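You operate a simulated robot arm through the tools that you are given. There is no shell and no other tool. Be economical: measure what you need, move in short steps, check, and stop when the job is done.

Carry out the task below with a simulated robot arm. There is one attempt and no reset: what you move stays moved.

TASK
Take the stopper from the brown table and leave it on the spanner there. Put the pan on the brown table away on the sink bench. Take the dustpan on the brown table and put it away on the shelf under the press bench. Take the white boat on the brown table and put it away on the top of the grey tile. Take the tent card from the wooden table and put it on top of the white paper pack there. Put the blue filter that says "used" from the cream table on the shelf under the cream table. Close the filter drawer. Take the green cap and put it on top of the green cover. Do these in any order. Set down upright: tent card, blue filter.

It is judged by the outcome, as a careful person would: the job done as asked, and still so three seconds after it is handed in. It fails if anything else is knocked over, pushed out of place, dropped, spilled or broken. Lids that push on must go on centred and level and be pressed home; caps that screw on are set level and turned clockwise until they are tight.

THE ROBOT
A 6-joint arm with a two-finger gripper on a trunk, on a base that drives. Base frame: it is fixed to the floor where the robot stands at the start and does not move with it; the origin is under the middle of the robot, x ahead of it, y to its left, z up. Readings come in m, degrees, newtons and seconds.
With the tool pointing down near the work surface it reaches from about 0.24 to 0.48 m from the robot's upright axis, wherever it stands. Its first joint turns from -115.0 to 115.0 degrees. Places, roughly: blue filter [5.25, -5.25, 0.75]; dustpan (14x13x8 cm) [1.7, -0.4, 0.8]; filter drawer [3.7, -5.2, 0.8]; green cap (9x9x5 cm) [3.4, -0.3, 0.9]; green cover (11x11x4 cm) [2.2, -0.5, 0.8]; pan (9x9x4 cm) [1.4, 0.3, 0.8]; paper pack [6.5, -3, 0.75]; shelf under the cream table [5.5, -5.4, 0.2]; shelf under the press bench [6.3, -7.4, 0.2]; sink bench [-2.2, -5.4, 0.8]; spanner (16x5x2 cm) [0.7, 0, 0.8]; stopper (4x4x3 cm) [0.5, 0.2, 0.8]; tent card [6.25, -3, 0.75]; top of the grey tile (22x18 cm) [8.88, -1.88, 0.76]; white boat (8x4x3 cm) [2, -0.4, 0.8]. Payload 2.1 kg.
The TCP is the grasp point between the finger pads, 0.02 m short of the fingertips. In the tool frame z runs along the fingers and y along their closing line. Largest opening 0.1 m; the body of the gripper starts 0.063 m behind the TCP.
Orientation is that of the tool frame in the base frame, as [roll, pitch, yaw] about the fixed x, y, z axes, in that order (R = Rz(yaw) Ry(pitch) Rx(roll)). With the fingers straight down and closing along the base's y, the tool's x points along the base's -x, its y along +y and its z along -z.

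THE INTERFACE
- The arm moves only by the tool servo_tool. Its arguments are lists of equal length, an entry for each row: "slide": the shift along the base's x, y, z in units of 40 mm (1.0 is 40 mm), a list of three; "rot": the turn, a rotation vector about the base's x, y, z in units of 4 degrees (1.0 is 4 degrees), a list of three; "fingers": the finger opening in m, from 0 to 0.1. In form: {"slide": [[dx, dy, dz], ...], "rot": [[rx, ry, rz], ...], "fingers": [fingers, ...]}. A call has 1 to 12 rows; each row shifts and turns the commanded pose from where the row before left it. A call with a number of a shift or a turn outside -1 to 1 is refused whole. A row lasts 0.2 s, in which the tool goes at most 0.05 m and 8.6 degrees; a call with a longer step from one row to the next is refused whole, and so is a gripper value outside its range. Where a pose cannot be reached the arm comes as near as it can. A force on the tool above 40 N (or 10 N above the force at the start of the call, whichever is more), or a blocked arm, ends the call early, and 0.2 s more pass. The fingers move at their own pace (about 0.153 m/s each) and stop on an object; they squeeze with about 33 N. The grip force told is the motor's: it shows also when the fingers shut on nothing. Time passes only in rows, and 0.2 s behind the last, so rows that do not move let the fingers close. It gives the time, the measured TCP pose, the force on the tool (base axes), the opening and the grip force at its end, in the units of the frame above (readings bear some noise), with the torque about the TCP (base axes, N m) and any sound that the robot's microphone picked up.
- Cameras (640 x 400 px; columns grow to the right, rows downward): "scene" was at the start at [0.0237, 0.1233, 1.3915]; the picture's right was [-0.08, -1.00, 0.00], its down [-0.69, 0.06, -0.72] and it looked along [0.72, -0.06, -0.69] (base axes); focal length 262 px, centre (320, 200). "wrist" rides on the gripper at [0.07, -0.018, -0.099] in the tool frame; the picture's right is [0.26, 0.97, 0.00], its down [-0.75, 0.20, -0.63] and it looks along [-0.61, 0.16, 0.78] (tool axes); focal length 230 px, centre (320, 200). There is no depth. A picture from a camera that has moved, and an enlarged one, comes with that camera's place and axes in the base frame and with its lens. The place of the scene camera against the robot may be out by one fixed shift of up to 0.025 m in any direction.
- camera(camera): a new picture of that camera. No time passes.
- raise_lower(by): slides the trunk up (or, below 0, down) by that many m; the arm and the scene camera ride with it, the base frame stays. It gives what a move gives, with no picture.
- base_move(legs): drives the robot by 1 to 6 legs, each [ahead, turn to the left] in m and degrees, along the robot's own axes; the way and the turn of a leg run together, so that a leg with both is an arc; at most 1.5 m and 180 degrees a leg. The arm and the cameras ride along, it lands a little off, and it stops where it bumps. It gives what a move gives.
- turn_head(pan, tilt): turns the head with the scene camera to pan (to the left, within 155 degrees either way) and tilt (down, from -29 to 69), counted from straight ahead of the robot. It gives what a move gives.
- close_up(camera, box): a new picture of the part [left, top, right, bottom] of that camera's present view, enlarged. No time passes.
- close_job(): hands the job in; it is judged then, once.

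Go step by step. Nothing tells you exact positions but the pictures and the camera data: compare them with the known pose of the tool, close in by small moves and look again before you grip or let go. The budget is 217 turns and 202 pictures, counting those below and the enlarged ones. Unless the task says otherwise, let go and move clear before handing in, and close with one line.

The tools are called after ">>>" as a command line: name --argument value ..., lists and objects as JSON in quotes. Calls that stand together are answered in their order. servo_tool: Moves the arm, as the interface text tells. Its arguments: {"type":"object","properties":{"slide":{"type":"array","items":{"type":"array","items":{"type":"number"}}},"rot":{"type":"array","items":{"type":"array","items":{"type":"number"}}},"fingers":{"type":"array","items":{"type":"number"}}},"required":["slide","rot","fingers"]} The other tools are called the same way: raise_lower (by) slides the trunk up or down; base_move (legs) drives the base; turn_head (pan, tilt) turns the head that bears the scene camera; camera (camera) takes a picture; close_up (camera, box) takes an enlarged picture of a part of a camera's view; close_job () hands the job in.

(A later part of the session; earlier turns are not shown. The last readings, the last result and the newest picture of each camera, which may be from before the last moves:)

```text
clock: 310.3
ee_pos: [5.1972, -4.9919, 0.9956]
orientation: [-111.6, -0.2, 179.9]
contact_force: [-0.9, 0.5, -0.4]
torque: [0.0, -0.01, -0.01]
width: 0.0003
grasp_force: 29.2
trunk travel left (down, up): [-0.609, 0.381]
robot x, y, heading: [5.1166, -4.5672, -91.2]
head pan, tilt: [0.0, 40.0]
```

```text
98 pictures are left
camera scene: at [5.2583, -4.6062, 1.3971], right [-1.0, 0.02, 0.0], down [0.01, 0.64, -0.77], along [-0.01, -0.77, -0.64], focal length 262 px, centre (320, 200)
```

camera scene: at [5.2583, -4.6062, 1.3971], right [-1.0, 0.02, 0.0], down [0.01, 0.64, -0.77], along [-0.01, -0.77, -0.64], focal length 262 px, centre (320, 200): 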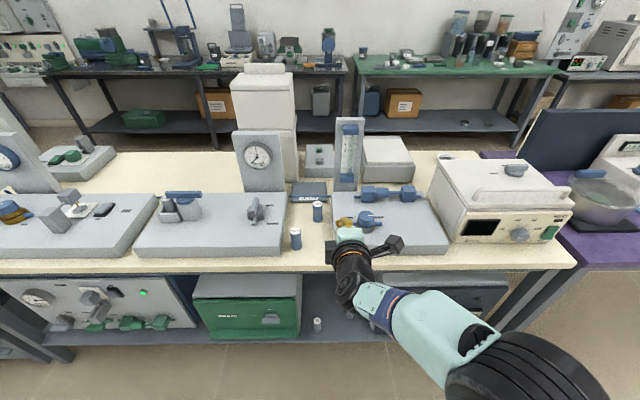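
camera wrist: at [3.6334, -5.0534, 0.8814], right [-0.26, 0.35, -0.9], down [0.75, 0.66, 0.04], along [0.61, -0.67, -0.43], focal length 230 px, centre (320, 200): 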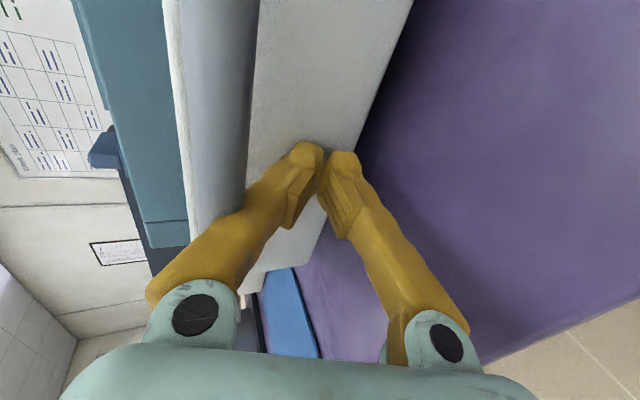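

>>> close_up --camera "scene" --box '[270, 180, 350, 260]'

>>> close_up --camera "scene" --box '[280, 260, 400, 350]'

```text
5.00 times, centred on (310, 220) of scene
camera zoom: at [5.2583, -4.6062, 1.3971], right [-1.0, 0.02, 0.0], down [0.01, 0.64, -0.77], along [-0.01, -0.77, -0.64], focal length 1310 px, centre (370, 100)
```

zoom: 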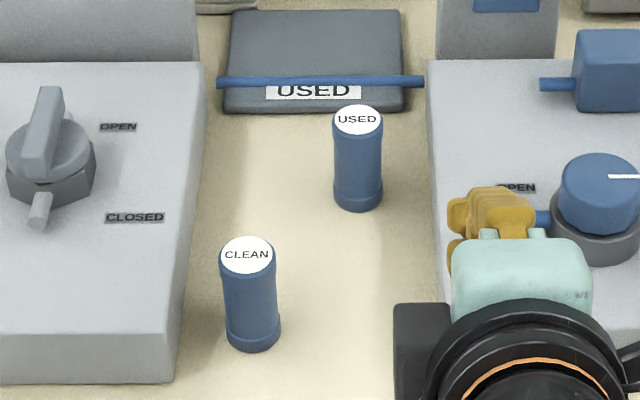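

```text
4.44 times, centred on (340, 305) of scene
camera zoom: at [5.2583, -4.6062, 1.3971], right [-1.0, 0.02, 0.0], down [0.01, 0.64, -0.77], along [-0.01, -0.77, -0.64], focal length 1164 px, centre (231, -267)
```

zoom: 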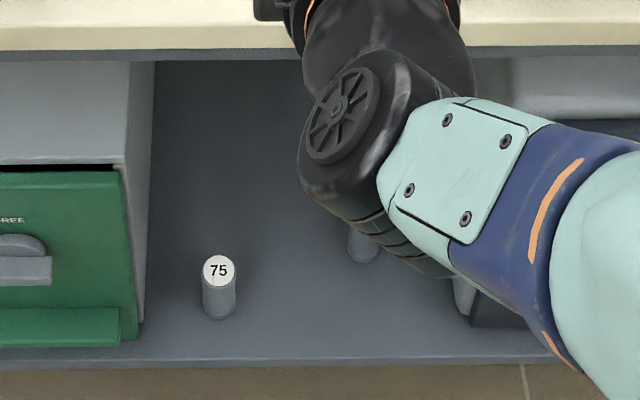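

The USED filter stands at about (5.257, -5.268), top z≈0.83, in a channel between plates, with CLEAN nearby at (5.32, -5.14). I'll turn the tool to a 45° forward-down pitch with fingers closing sideways (camera on top), so it also fits under the table.

>>> servo_tool --slide '[[0, 0, 0], [0, 0, 0], [0, 0, 0], [0, 0, 0], [0, 0, 0], [0, 0, 0], [0, 0, 0], [0, 0, 0], [0, 0, 0], [0, 0, 0]]' --rot '[[0.23, 0.945, 0.62], [0.23, 0.945, 0.62], [0.23, 0.945, 0.62], [0.23, 0.945, 0.62], [0.23, 0.945, 0.62], [0.23, 0.945, 0.62], [0.23, 0.945, 0.62], [0.23, 0.945, 0.62], [0.23, 0.945, 0.62], [0.23, 0.945, 0.62]]' --fingers '[0.05, 0.06, 0.06, 0.06, 0.06, 0.06, 0.06, 0.06, 0.06, 0.06]'

>>> servo_tool --slide '[[0, 0, 0], [0, 0, 0], [0, 0, 0], [0, 0, 0], [0, 0, 0], [0, 0, 0], [0, 0, 0], [0, 0, 0], [0, 0, 0], [0, 0, 0], [0, 0, 0]]' --rot '[[0.23, 0.945, 0.62], [0.23, 0.945, 0.62], [0.23, 0.945, 0.62], [0.23, 0.945, 0.62], [0.23, 0.945, 0.62], [0.23, 0.945, 0.62], [0.23, 0.945, 0.62], [0.23, 0.945, 0.62], [0.23, 0.945, 0.62], [0.23, 0.945, 0.62], [0, 0, 0]]' --fingers '[0.06, 0.06, 0.06, 0.06, 0.06, 0.06, 0.06, 0.06, 0.06, 0.06, 0.06]'

>>> camera --camera "wrist"

```text
clock: 312.5
ee_pos: [5.1973, -4.9919, 0.9951]
orientation: [-131.4, -34.1, -148.1]
contact_force: [-1.0, -0.6, 0.6]
torque: [-0.01, -0.01, 0.01]
width: 0.0598
grasp_force: 0.1
trunk travel left (down, up): [-0.609, 0.381]
robot x, y, heading: [5.1156, -4.5653, -90.7]
head pan, tilt: [0.0, 40.0]
```

```text
clock: 314.9
ee_pos: [5.1984, -4.9913, 0.9953]
orientation: [179.7, -45.2, -89.8]
contact_force: [-0.5, -1.4, 0.4]
torque: [0.02, -0.01, 0.0]
width: 0.06
grasp_force: 0.0
trunk travel left (down, up): [-0.609, 0.381]
robot x, y, heading: [5.1154, -4.5676, -91.2]
head pan, tilt: [0.0, 40.0]
```

```text
95 pictures are left
camera wrist: at [5.2176, -4.9709, 1.1145], right [-0.97, -0.18, 0.19], down [-0.2, 0.98, -0.09], along [-0.17, -0.12, -0.98], focal length 230 px, centre (320, 200)
```

wrist: 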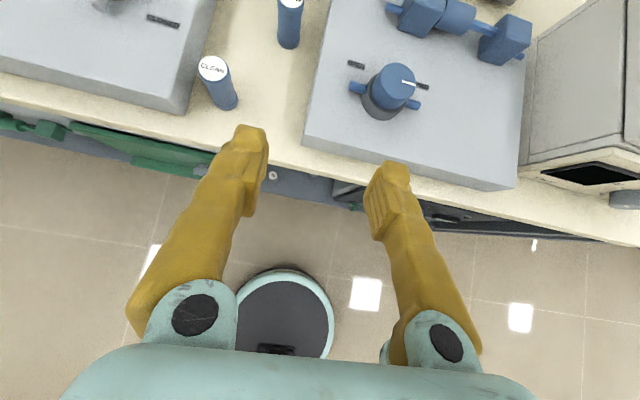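

Good overhead view: USED filter at about (5.256, -5.262). Moving the base 0.13 m closer and to pre-grasp.

>>> base_move --legs '[[0.13, 0]]'

>>> servo_tool --slide '[[0.5, -0.45, -0.5], [0.5, -0.45, -0.7], [0.5, -0.45, -0.8], [0, 0, -0.5], [0, 0, 0]]' --rot '[[0, 0, 0], [0, 0, 0], [0, 0, 0], [0, 0, 0], [0, 0, 0]]' --fingers '[0.05, 0.05, 0.05, 0.05, 0.05]'

>>> camera --camera "wrist"

```text
clock: 316.2
ee_pos: [5.196, -5.1227, 0.9952]
orientation: [179.8, -45.2, -89.8]
contact_force: [0.0, -0.4, 0.4]
torque: [0.01, 0.0, -0.02]
width: 0.06
grasp_force: 0.0
trunk travel left (down, up): [-0.609, 0.381]
robot x, y, heading: [5.1169, -4.7052, -90.9]
head pan, tilt: [0.0, 40.0]
```

```text
clock: 317.4
ee_pos: [5.2549, -5.1784, 0.8965]
orientation: [179.8, -45.2, -89.8]
contact_force: [0.3, 0.0, 0.3]
torque: [-0.02, -0.03, 0.03]
width: 0.05
grasp_force: 0.1
trunk travel left (down, up): [-0.609, 0.381]
robot x, y, heading: [5.1156, -4.6994, -90.9]
head pan, tilt: [0.0, 40.0]
```

```text
94 pictures are left
camera wrist: at [5.275, -5.157, 1.0169], right [-0.97, -0.18, 0.19], down [-0.2, 0.98, -0.09], along [-0.16, -0.12, -0.98], focal length 230 px, centre (320, 200)
```

wrist: 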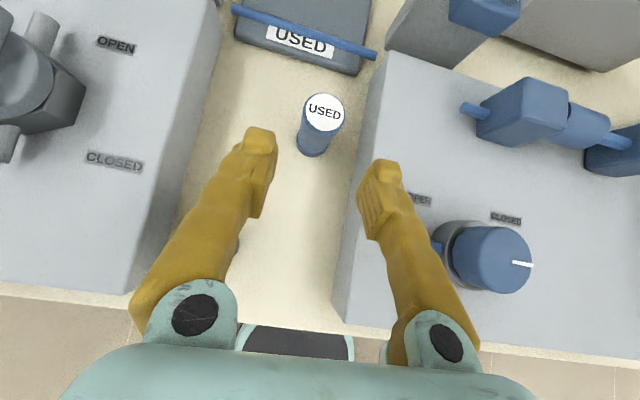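

Filter centre ≈ (5.256, -5.256). Advancing along the approach and gripping.

>>> servo_tool --slide '[[0.02, -0.5, -0.75], [0.02, -0.5, -0.6], [0, -0.5, -0.5], [0, -0.42, -0.42], [0, 0, 0]]' --rot '[[0, 0, 0], [0, 0, 0], [0, 0, 0], [0, 0, 0], [0, 0, 0]]' --fingers '[0.05, 0.05, 0.05, 0.05, 0.05]'

>>> camera --camera "wrist"

```text
clock: 318.6
ee_pos: [5.2585, -5.2518, 0.8031]
orientation: [179.8, -45.2, -89.7]
contact_force: [-0.2, 0.2, 0.2]
torque: [0.02, 0.0, 0.0]
width: 0.0499
grasp_force: 0.0
trunk travel left (down, up): [-0.609, 0.381]
robot x, y, heading: [5.1159, -4.7003, -90.9]
head pan, tilt: [0.0, 40.0]
```

```text
93 pictures are left
camera wrist: at [5.2783, -5.2316, 0.9239], right [-0.97, -0.18, 0.19], down [-0.2, 0.98, -0.09], along [-0.16, -0.12, -0.98], focal length 230 px, centre (320, 200)
```

wrist: 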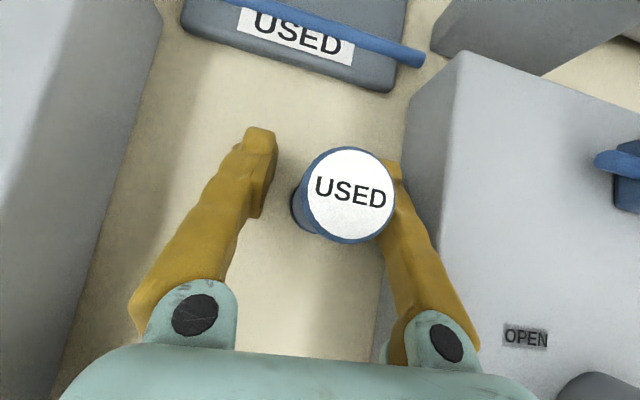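

>>> servo_tool --slide '[[-0.14, 0.05, 0.05], [0, 0, 0], [0, 0, 0], [0, 0, 0], [0, 0, 0]]' --rot '[[0, 0, 0], [0, 0, 0], [0, 0, 0], [0, 0, 0], [0, 0, 0]]' --fingers '[0.05, 0.03, 0.02, 0.02, 0.02]'

>>> servo_tool --slide '[[0, 0, 0.3], [0, 0, 0.7], [0, 0, 0.9], [0, 0.3, 0.9], [0, 0.9, 0.6], [0, 0.9, 0.6], [0, 0.9, 0.3], [0, 0.9, 0.3], [0, 0, 0]]' --rot '[[0, 0, 0], [0, 0, 0], [0, 0, 0], [0, 0, 0], [0, 0, 0], [0, 0, 0], [0, 0, 0], [0, 0, 0], [0, 0, 0]]' --fingers '[0.02, 0.02, 0.02, 0.02, 0.02, 0.02, 0.02, 0.02, 0.02]'

>>> camera --camera "wrist"

>>> camera --camera "scene"

```text
clock: 319.8
ee_pos: [5.2513, -5.2514, 0.8061]
orientation: [179.8, -45.3, -89.8]
contact_force: [0.2, -0.7, 0.0]
torque: [-0.01, 0.03, -0.01]
width: 0.0274
grasp_force: 33.2
trunk travel left (down, up): [-0.609, 0.381]
robot x, y, heading: [5.1155, -4.6996, -91.0]
head pan, tilt: [0.0, 40.0]
```

```text
clock: 321.8
ee_pos: [5.2523, -5.0953, 0.9893]
orientation: [179.8, -45.1, -89.8]
contact_force: [0.5, 0.1, -1.1]
torque: [0.02, 0.01, -0.03]
width: 0.0275
grasp_force: 33.1
trunk travel left (down, up): [-0.609, 0.381]
robot x, y, heading: [5.1152, -4.6971, -90.7]
head pan, tilt: [0.0, 40.0]
```

```text
92 pictures are left
camera wrist: at [5.2716, -5.0743, 1.1091], right [-0.97, -0.18, 0.19], down [-0.2, 0.98, -0.09], along [-0.17, -0.12, -0.98], focal length 230 px, centre (320, 200)
```

wrist: 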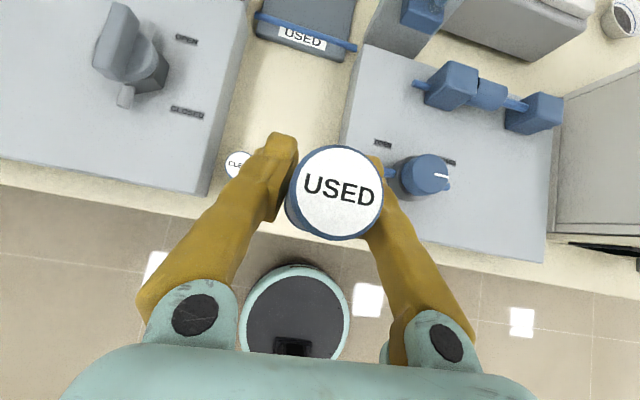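

```text
91 pictures are left
camera scene: at [5.2565, -4.7387, 1.397], right [-1.0, 0.02, 0.0], down [0.01, 0.64, -0.77], along [-0.01, -0.77, -0.64], focal length 262 px, centre (320, 200)
```

scene: 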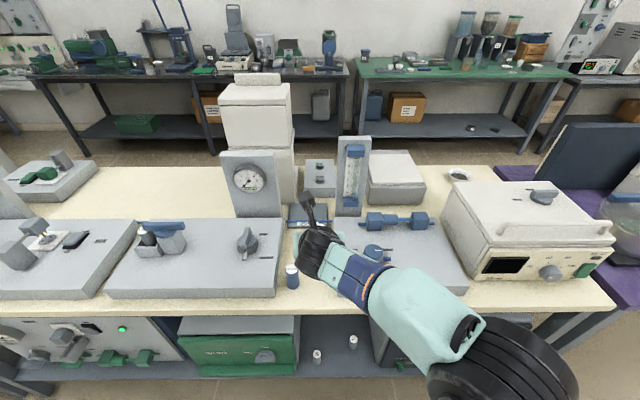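

Filter held upright; CLEAN untouched. Backing out 0.3 m, then lowering the trunk.

>>> base_move --legs '[[-0.32, 0]]'

>>> raise_lower --by -0.4

>>> raise_lower --by -0.2

>>> turn_head --pan 0 --tilt 35

>>> camera --camera "scene"

```text
clock: 324.0
ee_pos: [5.2574, -4.7677, 0.9898]
orientation: [179.8, -45.2, -89.3]
contact_force: [-0.6, 0.2, -0.9]
torque: [0.0, -0.01, 0.0]
width: 0.0273
grasp_force: 32.9
trunk travel left (down, up): [-0.609, 0.381]
robot x, y, heading: [5.1167, -4.3762, -90.3]
head pan, tilt: [0.0, 40.0]
```

```text
clock: 327.8
ee_pos: [5.2576, -4.7684, 0.5899]
orientation: [179.8, -45.1, -89.3]
contact_force: [-0.4, -0.2, -1.4]
torque: [-0.01, 0.02, -0.04]
width: 0.0267
grasp_force: 32.9
trunk travel left (down, up): [-0.209, 0.781]
robot x, y, heading: [5.1157, -4.3714, -90.4]
head pan, tilt: [0.0, 40.0]
```

```text
clock: 330.0
ee_pos: [5.2585, -4.7692, 0.3893]
orientation: [179.8, -45.2, -89.4]
contact_force: [-0.1, 0.3, -0.4]
torque: [-0.01, -0.02, 0.0]
width: 0.0267
grasp_force: 32.8
trunk travel left (down, up): [-0.009, 0.981]
robot x, y, heading: [5.1193, -4.3738, -90.4]
head pan, tilt: [0.0, 40.0]
```

```text
clock: 330.6
ee_pos: [5.2585, -4.7683, 0.3899]
orientation: [179.8, -45.2, -89.3]
contact_force: [-0.6, 1.0, -1.1]
torque: [-0.02, -0.01, 0.03]
width: 0.0266
grasp_force: 32.5
trunk travel left (down, up): [-0.009, 0.981]
robot x, y, heading: [5.1211, -4.3754, -90.3]
head pan, tilt: [0.0, 35.0]
```

```text
90 pictures are left
camera scene: at [5.2599, -4.4144, 0.8046], right [-1.0, 0.01, 0.0], down [0.0, 0.57, -0.82], along [-0.01, -0.82, -0.57], focal length 262 px, centre (320, 200)
```

scene: 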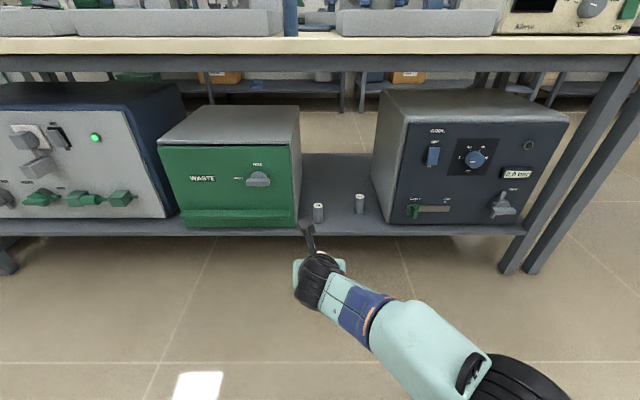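

I'll aim for the free spot (5.185, -5.34) behind and between the two small canisters. Align in x and height first, then drive in.

>>> servo_tool --slide '[[-0.9, 0, -0.4], [-0.9, 0, -0.8], [-0.05, 0, -0.9], [0, 0, 0]]' --rot '[[0, 0, 0], [0, 0, 0], [0, 0, 0], [0, 0, 0]]' --fingers '[0.02, 0.02, 0.02, 0.02]'

>>> base_move --legs '[[0.25, 0]]'

>>> camera --camera "wrist"

>>> camera --camera "scene"

```text
clock: 331.6
ee_pos: [5.1849, -4.7653, 0.3041]
orientation: [179.9, -45.1, -89.4]
contact_force: [-1.2, -0.6, -2.0]
torque: [0.05, 0.01, -0.02]
width: 0.0266
grasp_force: 33.0
trunk travel left (down, up): [-0.009, 0.981]
robot x, y, heading: [5.118, -4.3764, -90.3]
head pan, tilt: [0.0, 35.0]
```

```text
clock: 333.5
ee_pos: [5.1863, -5.0188, 0.3032]
orientation: [179.8, -45.2, -89.1]
contact_force: [-0.5, -1.0, -0.7]
torque: [0.0, 0.0, 0.03]
width: 0.0265
grasp_force: 33.3
trunk travel left (down, up): [-0.009, 0.981]
robot x, y, heading: [5.1164, -4.623, -90.1]
head pan, tilt: [0.0, 35.0]
```

```text
89 pictures are left
camera wrist: at [5.2068, -4.9968, 0.4238], right [-0.96, -0.2, 0.19], down [-0.21, 0.97, -0.09], along [-0.16, -0.12, -0.98], focal length 230 px, centre (320, 200)
```

wrist: 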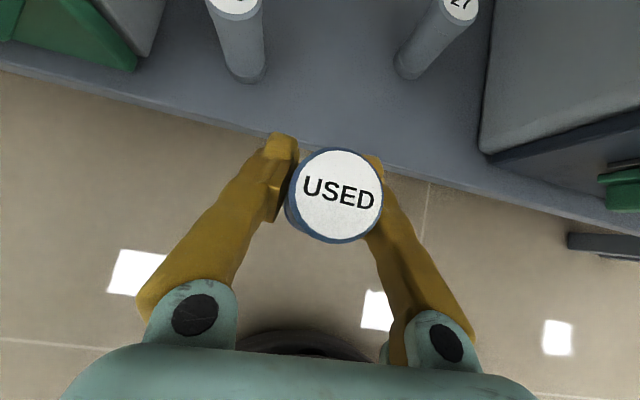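

```text
88 pictures are left
camera scene: at [5.2589, -4.6655, 0.8047], right [-1.0, 0.0, 0.0], down [0.0, 0.57, -0.82], along [0.0, -0.82, -0.57], focal length 262 px, centre (320, 200)
```

scene: 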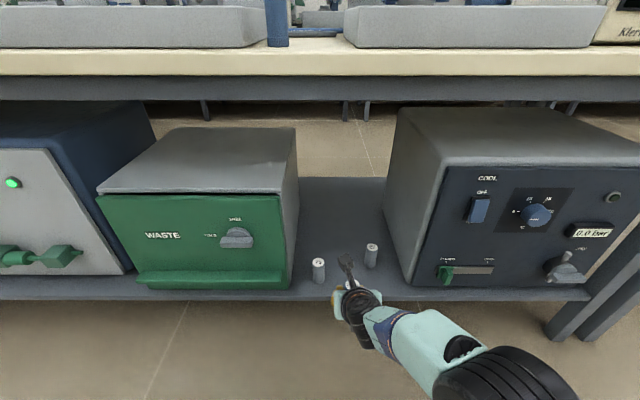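

Spacing is fine: the filter passes between the two canisters (x 5.265 and 5.094). Drive 0.13 m more, then arm forward.

>>> base_move --legs '[[0.13, 0]]'

>>> servo_tool --slide '[[-0.05, -0.9, 0], [-0.05, -0.9, 0], [0, -0.9, 0], [0, -0.9, 0], [0, -0.9, 0], [0, 0, 0]]' --rot '[[0, 0, 0], [0, 0, 0], [0, 0, 0], [0, 0, 0], [0, 0, 0], [0, 0, 0]]' --fingers '[0.02, 0.02, 0.02, 0.02, 0.02, 0.02]'

>>> camera --camera "wrist"

>>> camera --camera "scene"

```text
clock: 334.8
ee_pos: [5.186, -5.15, 0.3033]
orientation: [179.8, -45.2, -89.1]
contact_force: [-0.2, 0.6, -1.1]
torque: [-0.03, -0.01, -0.01]
width: 0.0265
grasp_force: 32.8
trunk travel left (down, up): [-0.009, 0.981]
robot x, y, heading: [5.1198, -4.7629, -90.1]
head pan, tilt: [0.0, 35.0]
```

```text
clock: 336.1
ee_pos: [5.1834, -5.3296, 0.3052]
orientation: [179.8, -45.1, -89.1]
contact_force: [0.1, 0.2, -0.7]
torque: [-0.02, 0.05, 0.02]
width: 0.0268
grasp_force: 32.7
trunk travel left (down, up): [-0.009, 0.981]
robot x, y, heading: [5.1201, -4.7572, -90.2]
head pan, tilt: [0.0, 35.0]
```

```text
87 pictures are left
camera wrist: at [5.2033, -5.3087, 0.4247], right [-0.96, -0.19, 0.19], down [-0.21, 0.97, -0.09], along [-0.16, -0.12, -0.98], focal length 230 px, centre (320, 200)
```

wrist: 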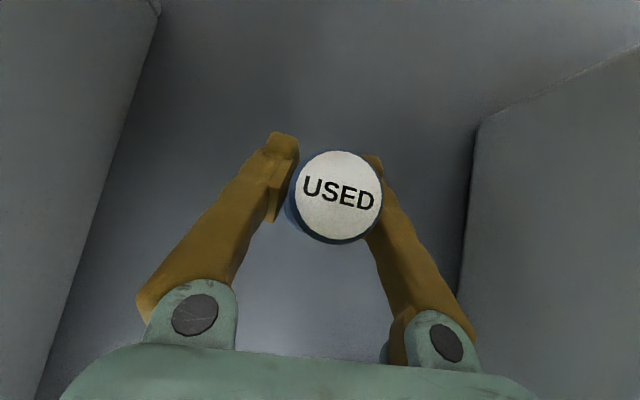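

```text
86 pictures are left
camera scene: at [5.2584, -4.798, 0.8047], right [-1.0, 0.0, 0.0], down [0.0, 0.57, -0.82], along [0.0, -0.82, -0.57], focal length 262 px, centre (320, 200)
```

scene: 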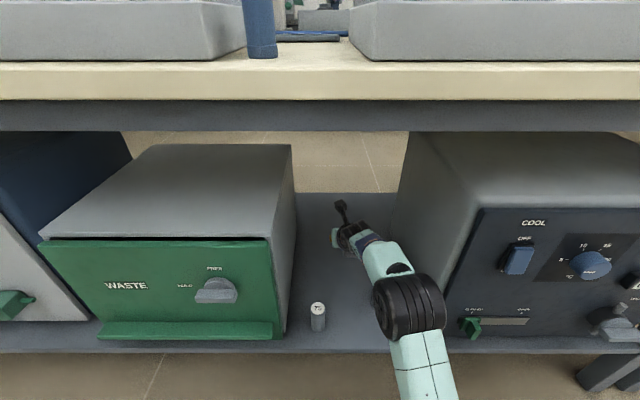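

Position is good. Lowering onto the shelf.

>>> servo_tool --slide '[[0, 0, -0.5], [0, 0, -0.5], [0, 0, -0.25], [0, 0, -0.08], [0, 0, 0]]' --rot '[[0, 0, 0], [0, 0, 0], [0, 0, 0], [0, 0, 0], [0, 0, 0]]' --fingers '[0.02, 0.02, 0.02, 0.02, 0.02]'

>>> camera --camera "wrist"

```text
clock: 337.4
ee_pos: [5.1823, -5.331, 0.2497]
orientation: [179.8, -45.2, -89.0]
contact_force: [0.1, 0.4, -0.4]
torque: [-0.03, 0.0, 0.0]
width: 0.0266
grasp_force: 32.9
trunk travel left (down, up): [-0.009, 0.981]
robot x, y, heading: [5.1192, -4.7592, -90.4]
head pan, tilt: [0.0, 35.0]
```

```text
85 pictures are left
camera wrist: at [5.2025, -5.3089, 0.3695], right [-0.96, -0.19, 0.19], down [-0.21, 0.97, -0.09], along [-0.16, -0.12, -0.98], focal length 230 px, centre (320, 200)
```

wrist: 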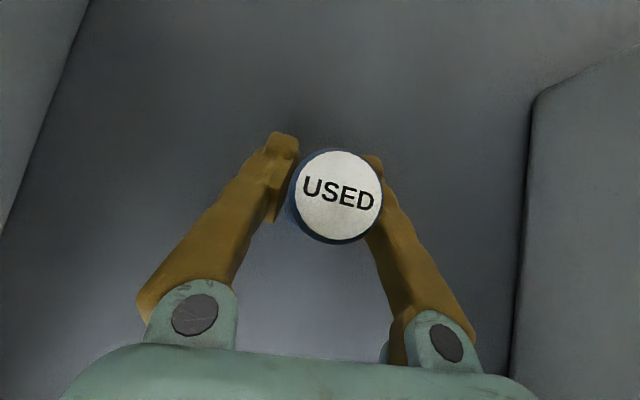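

No contact yet; stepping down 2 mm at a time.

>>> servo_tool --slide '[[0, 0, -0.07], [0, 0, 0]]' --rot '[[0, 0, 0], [0, 0, 0]]' --fingers '[0.02, 0.02]'

>>> servo_tool --slide '[[0, 0, -0.07], [0, 0, 0]]' --rot '[[0, 0, 0], [0, 0, 0]]' --fingers '[0.02, 0.02]'

>>> servo_tool --slide '[[0, 0, -0.07], [0, 0, 0]]' --rot '[[0, 0, 0], [0, 0, 0]]' --fingers '[0.02, 0.02]'

```text
clock: 337.9
ee_pos: [5.1812, -5.3292, 0.247]
orientation: [179.8, -45.2, -89.1]
contact_force: [0.1, 0.8, -0.9]
torque: [-0.03, 0.02, 0.03]
width: 0.0262
grasp_force: 33.2
trunk travel left (down, up): [-0.009, 0.981]
robot x, y, heading: [5.115, -4.7589, -90.4]
head pan, tilt: [0.0, 35.0]
```

```text
clock: 338.6
ee_pos: [5.1819, -5.3303, 0.2449]
orientation: [179.8, -45.3, -89.1]
contact_force: [1.2, -0.7, 1.8]
torque: [0.02, -0.04, 0.0]
width: 0.0262
grasp_force: 33.3
trunk travel left (down, up): [-0.009, 0.981]
robot x, y, heading: [5.1181, -4.7596, -90.1]
head pan, tilt: [0.0, 35.0]
```

```text
clock: 339.1
ee_pos: [5.1821, -5.3295, 0.245]
orientation: [179.9, -45.7, -89.1]
contact_force: [0.8, -2.2, 15.6]
torque: [0.28, -0.06, 0.0]
width: 0.0264
grasp_force: 33.1
trunk travel left (down, up): [-0.009, 0.981]
robot x, y, heading: [5.1182, -4.7597, -90.3]
head pan, tilt: [0.0, 35.0]
```

Contact. Releasing and withdrawing along the tool axis.

>>> servo_tool --slide '[[0, 0, 0.06], [0, 0, 0], [0, 0, 0], [0, 0, 0]]' --rot '[[0, 0, 0], [0, 0, 0], [0, 0, 0], [0, 0, 0]]' --fingers '[0.025, 0.035, 0.055, 0.055]'

>>> servo_tool --slide '[[0, 0.35, 0.35], [0, 0.5, 0.5], [0, 0.7, 0.2], [0, 0.9, 0], [0, 0.9, 0], [0, 0, 0]]' --rot '[[0, 0, 0], [0, 0, 0], [0, 0, 0], [0, 0, 0], [0, 0, 0], [0, 0, 0]]' --fingers '[0.055, 0.055, 0.055, 0.055, 0.055, 0.055]'

>>> base_move --legs '[[-0.38, 0]]'

>>> camera --camera "scene"

>>> camera --camera "wrist"

```text
clock: 340.1
ee_pos: [5.1834, -5.3294, 0.2448]
orientation: [179.7, -45.2, -89.1]
contact_force: [0.7, 1.0, 0.6]
torque: [0.03, 0.04, -0.01]
width: 0.055
grasp_force: 0.0
trunk travel left (down, up): [-0.009, 0.981]
robot x, y, heading: [5.1177, -4.7589, -90.0]
head pan, tilt: [0.0, 35.0]
```

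```text
clock: 341.6
ee_pos: [5.184, -5.1951, 0.2866]
orientation: [179.8, -45.1, -89.0]
contact_force: [0.2, -0.3, -0.3]
torque: [-0.01, -0.01, 0.01]
width: 0.0549
grasp_force: 0.1
trunk travel left (down, up): [-0.009, 0.981]
robot x, y, heading: [5.1178, -4.7573, -90.3]
head pan, tilt: [0.0, 35.0]
```

```text
clock: 344.0
ee_pos: [5.1863, -4.8141, 0.2865]
orientation: [179.8, -45.3, -88.9]
contact_force: [0.2, -0.6, -0.4]
torque: [0.01, 0.0, -0.02]
width: 0.0551
grasp_force: 0.1
trunk travel left (down, up): [-0.009, 0.981]
robot x, y, heading: [5.1164, -4.3789, -90.1]
head pan, tilt: [0.0, 35.0]
```

```text
84 pictures are left
camera scene: at [5.2592, -4.4168, 0.8047], right [-1.0, 0.0, 0.0], down [0.0, 0.57, -0.82], along [0.0, -0.82, -0.57], focal length 262 px, centre (320, 200)
```

scene: 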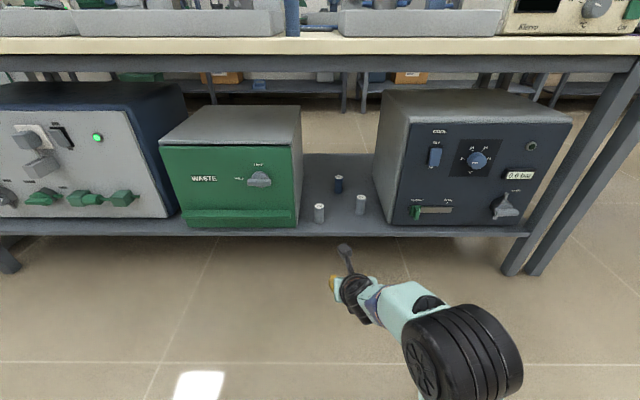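

```text
83 pictures are left
camera wrist: at [5.2053, -4.794, 0.4066], right [-0.96, -0.2, 0.19], down [-0.22, 0.97, -0.09], along [-0.16, -0.13, -0.98], focal length 230 px, centre (320, 200)
```

wrist: 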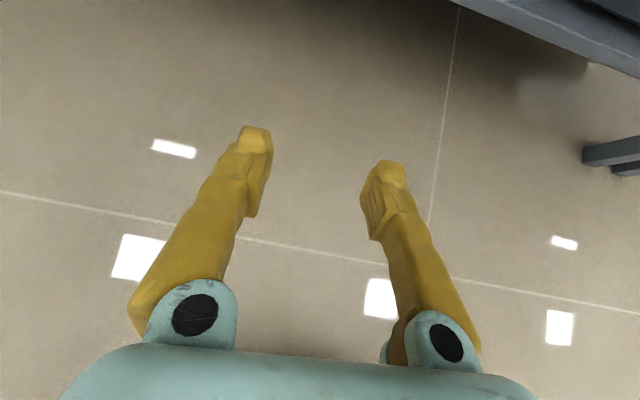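

The USED filter stands upright on the shelf. Next, the tent card on the wooden table: raise the trunk and drive round to its north side.

>>> raise_lower --by 0.4

>>> raise_lower --by 0.2

>>> base_move --legs '[[0, -89.9], [0.45, 0], [0, -90], [1.2, 0], [1.0, 0], [0, -90]]'

>>> base_move --legs '[[1.5, 0], [0.1, 0], [0, -90]]'

>>> turn_head --pan 0 --tilt 40

>>> camera --camera "scene"

```text
clock: 347.8
ee_pos: [5.1846, -4.8151, 0.6863]
orientation: [179.7, -45.1, -88.9]
contact_force: [-0.3, 0.7, -1.2]
torque: [0.03, 0.0, 0.01]
width: 0.0551
grasp_force: 0.1
trunk travel left (down, up): [-0.409, 0.581]
robot x, y, heading: [5.1184, -4.3793, -89.9]
head pan, tilt: [0.0, 35.0]
```

```text
clock: 350.0
ee_pos: [5.185, -4.8147, 0.8873]
orientation: [179.8, -45.1, -88.8]
contact_force: [0.4, -0.5, -0.5]
torque: [0.02, 0.0, 0.02]
width: 0.055
grasp_force: 0.1
trunk travel left (down, up): [-0.609, 0.381]
robot x, y, heading: [5.1198, -4.3758, -90.1]
head pan, tilt: [0.0, 35.0]
```

```text
clock: 374.7
ee_pos: [5.1579, -2.1069, 0.8871]
orientation: [179.8, -45.2, 0.2]
contact_force: [0.6, -0.2, -1.5]
torque: [-0.01, 0.0, 0.01]
width: 0.0549
grasp_force: 0.0
trunk travel left (down, up): [-0.609, 0.381]
robot x, y, heading: [4.7206, -2.1687, -0.9]
head pan, tilt: [0.0, 35.0]
```

```text
clock: 386.7
ee_pos: [6.3946, -2.6263, 0.8864]
orientation: [179.8, -45.2, -88.3]
contact_force: [-0.4, 0.5, -0.5]
torque: [0.02, -0.02, -0.05]
width: 0.0549
grasp_force: 0.0
trunk travel left (down, up): [-0.609, 0.381]
robot x, y, heading: [6.3229, -2.1905, -89.3]
head pan, tilt: [0.0, 35.0]
```

```text
clock: 387.3
ee_pos: [6.3933, -2.627, 0.886]
orientation: [179.8, -45.2, -88.2]
contact_force: [0.0, 0.2, 0.0]
torque: [-0.02, -0.02, 0.0]
width: 0.0555
grasp_force: 0.1
trunk travel left (down, up): [-0.609, 0.381]
robot x, y, heading: [6.3223, -2.1939, -89.1]
head pan, tilt: [0.0, 40.0]
```

```text
82 pictures are left
camera scene: at [6.4625, -2.2248, 1.3971], right [-1.0, -0.01, 0.0], down [-0.01, 0.64, -0.77], along [0.01, -0.77, -0.64], focal length 262 px, centre (320, 200)
```

scene: 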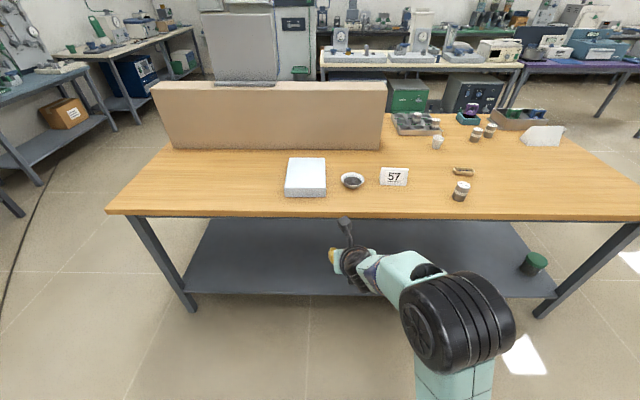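

>>> close_up --camera "scene" --box '[275, 145, 425, 215]'

```text
4.27 times, centred on (350, 180) of scene
camera zoom: at [6.4625, -2.2248, 1.3971], right [-1.0, -0.01, 0.0], down [-0.01, 0.64, -0.77], along [0.01, -0.77, -0.64], focal length 1118 px, centre (192, 285)
```

zoom: 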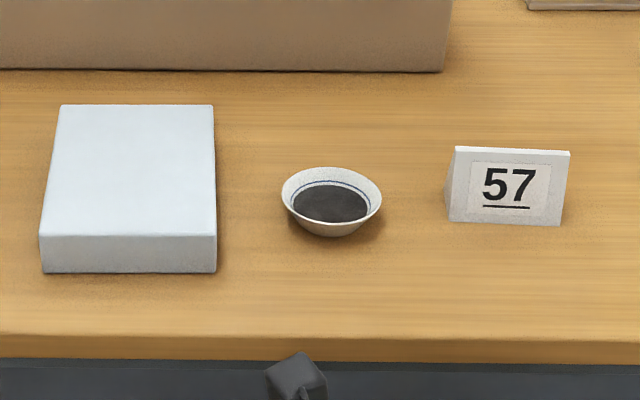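

Tent card "57" is at about (6.177, -3.10), ridge z≈0.83; paper pack top centre ≈ (6.53, -3.12, 0.80); a powder bowl sits between. I'll turn the tool straight down with fingers closing front-to-back, rising a little.

>>> servo_tool --slide '[[-0.4, 0, 0.2], [-0.4, 0, 0.2], [-0.4, 0, 0.2], [-0.4, 0, 0.2], [-0.4, 0, 0.2], [-0.4, 0, 0.2], [-0.4, 0, 0.2], [-0.4, 0, 0.2], [0, 0, 0], [0, 0, 0], [0, 0, 0]]' --rot '[[0.4, -0.4, -0.965], [0.4, -0.4, -0.965], [0.4, -0.4, -0.965], [0.4, -0.4, -0.965], [0.4, -0.4, -0.965], [0.4, -0.4, -0.965], [0.4, -0.4, -0.965], [0.4, -0.4, -0.965], [0.4, -0.4, -0.965], [0.4, -0.4, -0.965], [0.4, -0.4, -0.965]]' --fingers '[0.05, 0.05, 0.05, 0.05, 0.05, 0.05, 0.05, 0.05, 0.05, 0.05, 0.05]'

>>> servo_tool --slide '[[0, 0, 0], [0, 0, 0], [0, 0, 0], [0, 0, 0], [0, 0, 0], [0, 0, 0], [0, 0, 0], [0, 0, 0], [0, 0, 0], [0, 0, 0], [0, 0, 0], [0, 0, 0]]' --rot '[[0.4, -0.4, -0.965], [0.4, -0.4, -0.965], [0.4, -0.4, -0.965], [0.4, -0.4, -0.965], [0.4, -0.4, -0.965], [0.4, -0.4, -0.965], [0.4, -0.4, -0.965], [0.4, -0.4, -0.965], [0.4, -0.4, -0.965], [0.4, -0.4, -0.965], [0.4, -0.4, -0.965], [0, 0, -1]]' --fingers '[0.05, 0.05, 0.05, 0.05, 0.05, 0.05, 0.05, 0.05, 0.05, 0.05, 0.05, 0.05]'

>>> base_move --legs '[[0.5, 0]]'

>>> camera --camera "wrist"

```text
clock: 389.7
ee_pos: [6.2651, -2.6265, 0.9509]
orientation: [-169.3, -22.4, -137.7]
contact_force: [-0.1, 0.0, -0.1]
torque: [-0.03, 0.04, 0.03]
width: 0.05
grasp_force: 0.0
trunk travel left (down, up): [-0.609, 0.381]
robot x, y, heading: [6.3207, -2.1938, -89.2]
head pan, tilt: [0.0, 40.0]
```

```text
clock: 392.3
ee_pos: [6.2657, -2.6263, 0.9503]
orientation: [-179.1, -0.2, 177.1]
contact_force: [0.9, -0.1, 0.0]
torque: [0.01, 0.01, 0.01]
width: 0.05
grasp_force: 0.2
trunk travel left (down, up): [-0.609, 0.381]
robot x, y, heading: [6.3216, -2.1907, -89.2]
head pan, tilt: [0.0, 40.0]
```

```text
clock: 395.3
ee_pos: [6.2731, -3.1271, 0.9516]
orientation: [-179.1, -0.1, 177.2]
contact_force: [-1.1, -0.2, -0.4]
torque: [0.01, 0.01, 0.02]
width: 0.05
grasp_force: 0.2
trunk travel left (down, up): [-0.609, 0.381]
robot x, y, heading: [6.3261, -2.6915, -89.3]
head pan, tilt: [0.0, 40.0]
```

```text
80 pictures are left
camera wrist: at [6.2033, -3.1409, 1.0506], right [-0.21, 0.98, -0.02], down [0.76, 0.18, 0.62], along [0.61, 0.12, -0.78], focal length 230 px, centre (320, 200)
```

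wrist: 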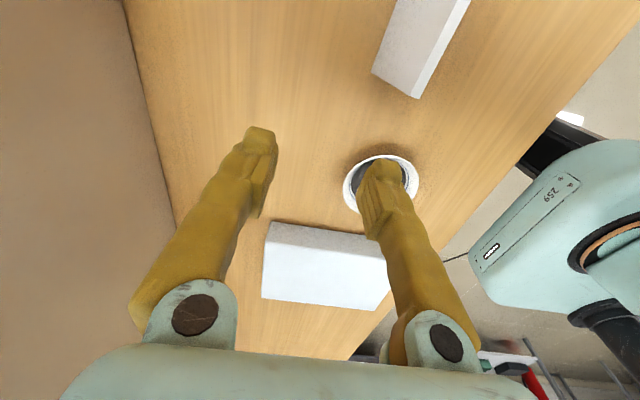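

The wrist view puts the card nearer: about (6.19, -3.05). Moving above it to look again.

>>> servo_tool --slide '[[-0.7, 0.6, 0], [-0.7, 0.6, 0], [-0.5, 0.6, 0], [0, 0, 0]]' --rot '[[0, 0, 0], [0, 0, 0], [0, 0, 0], [0, 0, 0]]' --fingers '[0.05, 0.05, 0.05, 0.05]'

>>> camera --camera "wrist"

```text
clock: 396.3
ee_pos: [6.1945, -3.0536, 0.9505]
orientation: [-179.0, -0.3, 177.3]
contact_force: [-0.2, -1.5, 0.2]
torque: [0.02, 0.03, 0.01]
width: 0.0501
grasp_force: 0.0
trunk travel left (down, up): [-0.609, 0.381]
robot x, y, heading: [6.3234, -2.6947, -89.3]
head pan, tilt: [0.0, 40.0]
```

```text
79 pictures are left
camera wrist: at [6.1259, -3.0685, 1.05], right [-0.21, 0.98, -0.02], down [0.76, 0.18, 0.62], along [0.61, 0.12, -0.78], focal length 230 px, centre (320, 200)
```

wrist: 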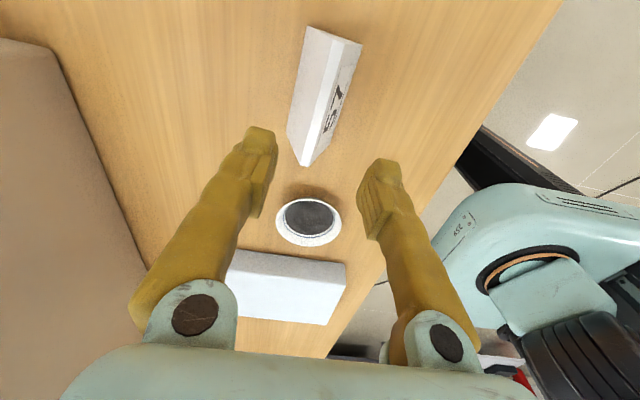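

Card ridge centre ≈ (6.187, -3.060), skewed about -6°. Align and lower partway.

>>> servo_tool --slide '[[-0.19, -0.16, -0.8], [0, 0, -0.7], [0, 0, 0]]' --rot '[[0, 0, -0.75], [0, 0, 0], [0, 0, 0]]' --fingers '[0.05, 0.05, 0.05]'

>>> camera --camera "wrist"

```text
clock: 397.1
ee_pos: [6.1863, -3.0604, 0.8901]
orientation: [-179.1, -0.2, 174.3]
contact_force: [-0.4, -0.4, -1.1]
torque: [-0.01, -0.01, -0.03]
width: 0.0498
grasp_force: 0.1
trunk travel left (down, up): [-0.609, 0.381]
robot x, y, heading: [6.3265, -2.6911, -89.4]
head pan, tilt: [0.0, 40.0]
```

```text
78 pictures are left
camera wrist: at [6.1173, -3.0706, 0.9903], right [-0.16, 0.99, -0.02], down [0.77, 0.14, 0.62], along [0.62, 0.09, -0.78], focal length 230 px, centre (320, 200)
```

wrist: 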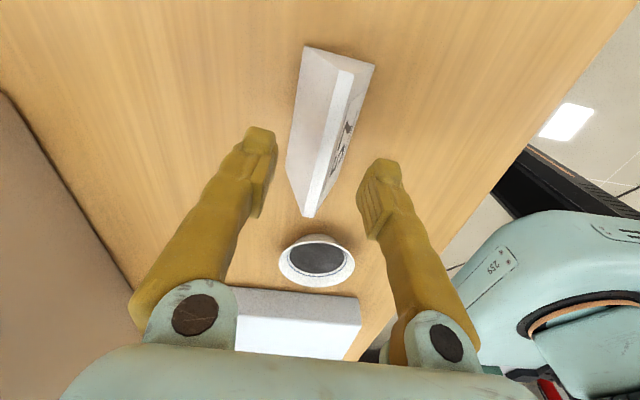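

Aligned over the ridge. Lowering to straddle the top of the card and grip.

>>> servo_tool --slide '[[0.1, 0.1, -0.6], [0.05, 0, -0.6], [0, 0, -0.45], [0, 0, 0], [0, 0, 0], [0, 0, 0]]' --rot '[[0, 0, 0.5], [0, 0, 0], [0, 0, 0], [0, 0, 0], [0, 0, 0], [0, 0, 0]]' --fingers '[0.06, 0.06, 0.06, 0.06, 0.06, 0.06]'

>>> camera --camera "wrist"

```text
clock: 398.5
ee_pos: [6.196, -3.0577, 0.8238]
orientation: [-179.1, -0.3, 176.2]
contact_force: [-0.8, -0.4, 0.2]
torque: [0.0, 0.01, 0.0]
width: 0.0598
grasp_force: 0.1
trunk travel left (down, up): [-0.609, 0.381]
robot x, y, heading: [6.3265, -2.6956, -89.6]
head pan, tilt: [0.0, 40.0]
```

```text
77 pictures are left
camera wrist: at [6.1257, -3.0704, 0.9246], right [-0.19, 0.98, -0.02], down [0.76, 0.16, 0.62], along [0.61, 0.11, -0.78], focal length 230 px, centre (320, 200)
```

wrist: 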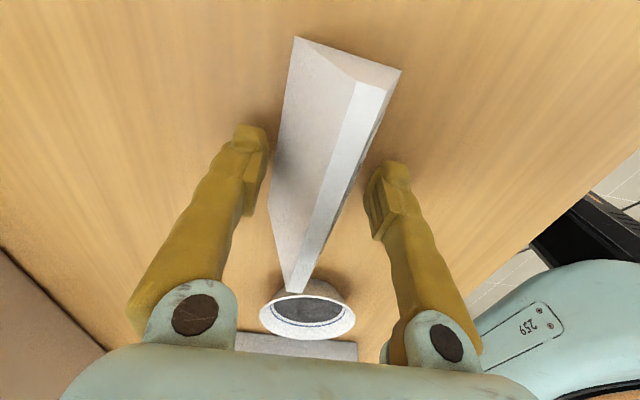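

>>> servo_tool --slide '[[0.05, 0.1, 0], [0, 0, 0], [0, 0, 0], [0, 0, 0]]' --rot '[[0, 0, 0], [0, 0, 0], [0, 0, 0], [0, 0, 0]]' --fingers '[0.05, 0.02, 0.0, 0.0]'

>>> servo_tool --slide '[[0, 0, 0.2], [0, 0, 0.3], [0, 0, 0]]' --rot '[[0, 0, 0], [0, 0, 0], [0, 0, 0]]' --fingers '[0, 0, 0]'

>>> camera --camera "wrist"

```text
clock: 399.5
ee_pos: [6.1965, -3.053, 0.825]
orientation: [-178.9, -0.2, 176.1]
contact_force: [0.2, 0.4, 1.9]
torque: [0.08, -0.05, 0.01]
width: 0.0426
grasp_force: 33.4
trunk travel left (down, up): [-0.609, 0.381]
robot x, y, heading: [6.3251, -2.6932, -89.3]
head pan, tilt: [0.0, 40.0]
```

```text
clock: 400.3
ee_pos: [6.1977, -3.054, 0.8448]
orientation: [-179.0, -0.3, 176.2]
contact_force: [-0.1, 0.0, -0.1]
torque: [0.03, -0.02, 0.01]
width: 0.0429
grasp_force: 33.2
trunk travel left (down, up): [-0.609, 0.381]
robot x, y, heading: [6.3303, -2.6906, -89.4]
head pan, tilt: [0.0, 40.0]
```

```text
76 pictures are left
camera wrist: at [6.1284, -3.0661, 0.9442], right [-0.19, 0.98, -0.02], down [0.76, 0.16, 0.62], along [0.61, 0.11, -0.78], focal length 230 px, centre (320, 200)
```

wrist: 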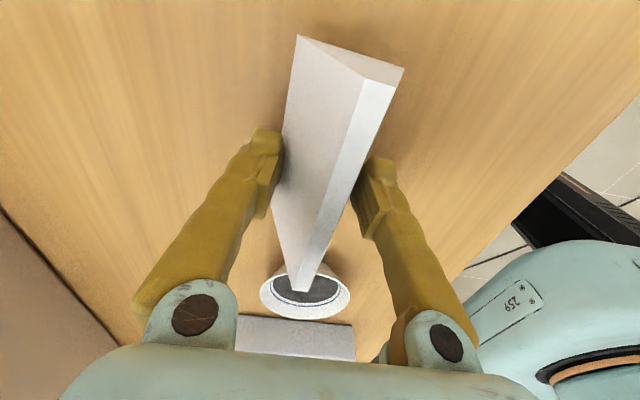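

Card gripped and lifted 2 cm cleanly. Raising and carrying it over the bowl to above the paper pack.

>>> servo_tool --slide '[[0, 0, 0.8], [0, 0, 0.9], [0, 0, 0.9], [0.9, 0, 0], [0.9, -0.05, 0], [0.9, -0.05, 0], [0.9, -0.05, 0], [0.9, -0.05, 0], [0.9, -0.05, 0], [0.9, -0.05, 0], [0.9, -0.05, 0], [0, 0, 0]]' --rot '[[0, 0, 0], [0, 0, 0], [0, 0, 0], [0, 0, 0], [0, 0, 0], [0, 0, 0], [0, 0, 0], [0, 0, 0], [0, 0, 0], [0, 0, 0], [0, 0, 0], [0, 0, 0]]' --fingers '[0, 0, 0, 0, 0, 0, 0, 0, 0, 0, 0, 0]'

>>> camera --camera "wrist"

>>> camera --camera "scene"

```text
clock: 402.9
ee_pos: [6.4825, -3.0667, 0.9479]
orientation: [-179.1, -0.1, 176.2]
contact_force: [0.4, 0.5, -0.7]
torque: [0.01, -0.04, -0.02]
width: 0.0426
grasp_force: 32.9
trunk travel left (down, up): [-0.609, 0.381]
robot x, y, heading: [6.3231, -2.6887, -89.6]
head pan, tilt: [0.0, 40.0]
```

```text
75 pictures are left
camera wrist: at [6.4144, -3.0786, 1.0485], right [-0.19, 0.98, -0.02], down [0.76, 0.16, 0.62], along [0.61, 0.11, -0.78], focal length 230 px, centre (320, 200)
```

wrist: 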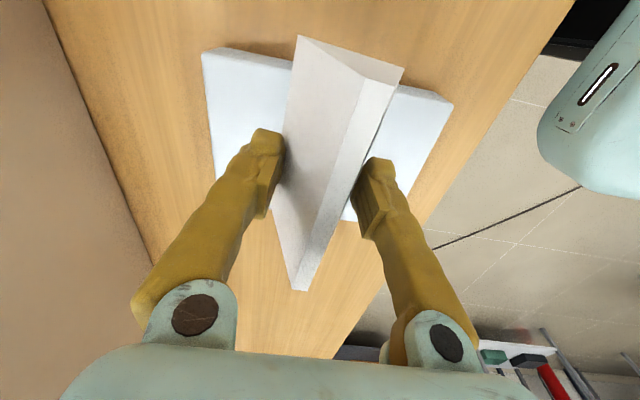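

```text
74 pictures are left
camera scene: at [6.4681, -2.7245, 1.3972], right [-1.0, -0.01, 0.0], down [-0.01, 0.64, -0.77], along [0.01, -0.77, -0.64], focal length 262 px, centre (320, 200)
```

scene: 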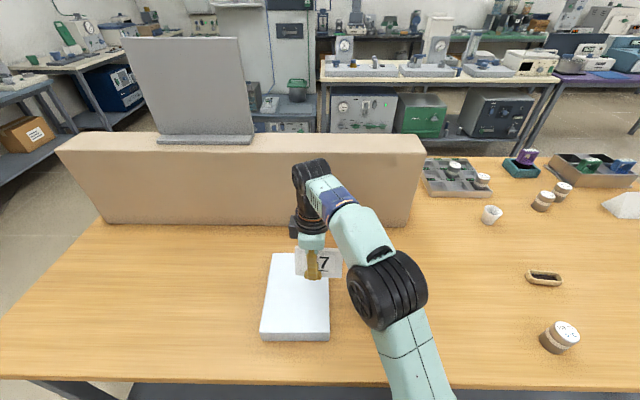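

Pack centre ≈ (6.535, -3.06). Moving over it and lowering near.

>>> servo_tool --slide '[[0.65, 0.05, 0], [0.65, 0.05, -0.3], [0, 0, -0.7], [0, 0, -0.6], [0, 0, -0.2], [0, 0, 0]]' --rot '[[0, 0, 0], [0, 0, 0], [0, 0, 0], [0, 0, 0], [0, 0, 0], [0, 0, 0]]' --fingers '[0, 0, 0, 0, 0, 0]'

>>> close_up --camera "scene" --box '[230, 220, 390, 360]'

```text
clock: 404.3
ee_pos: [6.5376, -3.062, 0.8762]
orientation: [-178.9, -0.2, 176.3]
contact_force: [0.3, -0.7, -0.1]
torque: [0.03, -0.01, 0.0]
width: 0.0424
grasp_force: 32.6
trunk travel left (down, up): [-0.609, 0.381]
robot x, y, heading: [6.3276, -2.6896, -89.2]
head pan, tilt: [0.0, 40.0]
```

```text
2.86 times, centred on (310, 290) of scene
camera zoom: at [6.4689, -2.7247, 1.3971], right [-1.0, -0.01, 0.0], down [-0.01, 0.64, -0.77], along [0.01, -0.77, -0.64], focal length 749 px, centre (349, -57)
```

zoom: 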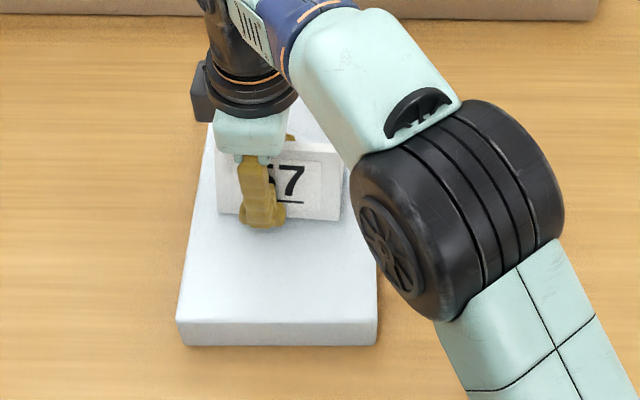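

>>> servo_tool --slide '[[0, 0.3, -0.1], [0, 0.1, -0.1], [0, 0, 0]]' --rot '[[0, 0, 0], [0, 0, 0], [0, 0, 0]]' --fingers '[0, 0, 0]'

>>> servo_tool --slide '[[0, 0, -0.07], [0, 0, 0]]' --rot '[[0, 0, 0], [0, 0, 0]]' --fingers '[0, 0]'

```text
clock: 405.1
ee_pos: [6.5373, -3.0467, 0.8717]
orientation: [-178.6, 0.0, 176.2]
contact_force: [3.7, -7.9, 23.8]
torque: [0.35, 0.41, 0.11]
width: 0.042
grasp_force: 33.0
trunk travel left (down, up): [-0.609, 0.381]
robot x, y, heading: [6.3287, -2.693, -89.5]
head pan, tilt: [0.0, 40.0]
```

```text
clock: 405.5
ee_pos: [6.5369, -3.0466, 0.8704]
orientation: [-178.3, 0.3, 176.2]
contact_force: [-2.4, 0.7, 16.5]
torque: [0.32, 0.61, 0.03]
width: 0.0423
grasp_force: 32.6
trunk travel left (down, up): [-0.609, 0.381]
robot x, y, heading: [6.3241, -2.6876, -89.7]
head pan, tilt: [0.0, 40.0]
stopped in row 2: the force on the tool passed its limit at 43 N (the readings are from after the stop); the commanded pose is now the measured one
```

In contact with the pack. Ease off, open, and lift away.

>>> servo_tool --slide '[[0, 0, 0.03], [0, 0, 0], [0, 0, 0], [0, 0, 0]]' --rot '[[0, 0, 0], [0, 0, 0], [0, 0, 0], [0, 0, 0]]' --fingers '[0.042, 0.05, 0.065, 0.065]'

>>> servo_tool --slide '[[0, 0, 0.4], [0, 0, 0.8], [0, 0, 0.9], [-0.3, 0.3, 0.9], [-0.9, 0.3, 0.2], [-0.9, 0, 0], [0, 0, 0]]' --rot '[[0, 0, 0], [0, 0, 0], [0, 0, 0], [0, 0, 0], [0, 0, 0], [0, 0, 0], [0, 0, 0]]' --fingers '[0.065, 0.065, 0.065, 0.065, 0.065, 0.065, 0.065]'

>>> camera --camera "scene"

```text
clock: 406.5
ee_pos: [6.537, -3.0482, 0.8704]
orientation: [-178.6, 0.0, 176.2]
contact_force: [0.3, 0.8, 0.4]
torque: [-0.01, 0.01, -0.02]
width: 0.065
grasp_force: 0.1
trunk travel left (down, up): [-0.609, 0.381]
robot x, y, heading: [6.3285, -2.6911, -89.2]
head pan, tilt: [0.0, 40.0]
```

```text
clock: 408.1
ee_pos: [6.4521, -3.0241, 0.9981]
orientation: [-178.5, 0.1, 176.3]
contact_force: [0.4, -0.1, -0.9]
torque: [0.05, -0.02, 0.02]
width: 0.0651
grasp_force: 0.0
trunk travel left (down, up): [-0.609, 0.381]
robot x, y, heading: [6.3235, -2.6892, -89.4]
head pan, tilt: [0.0, 40.0]
```

```text
72 pictures are left
camera scene: at [6.4694, -2.7248, 1.397], right [-1.0, -0.01, 0.0], down [-0.01, 0.64, -0.77], along [0.01, -0.77, -0.64], focal length 262 px, centre (320, 200)
```

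scene: 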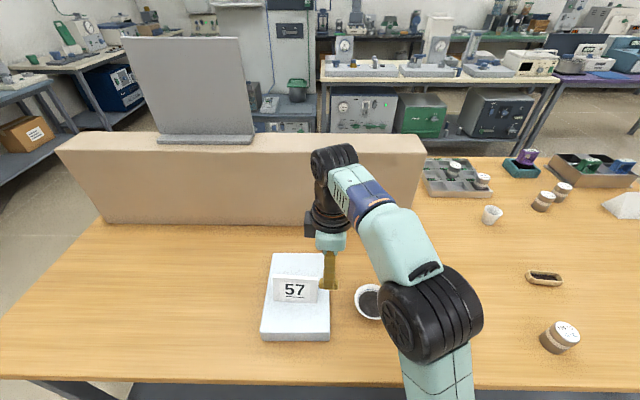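

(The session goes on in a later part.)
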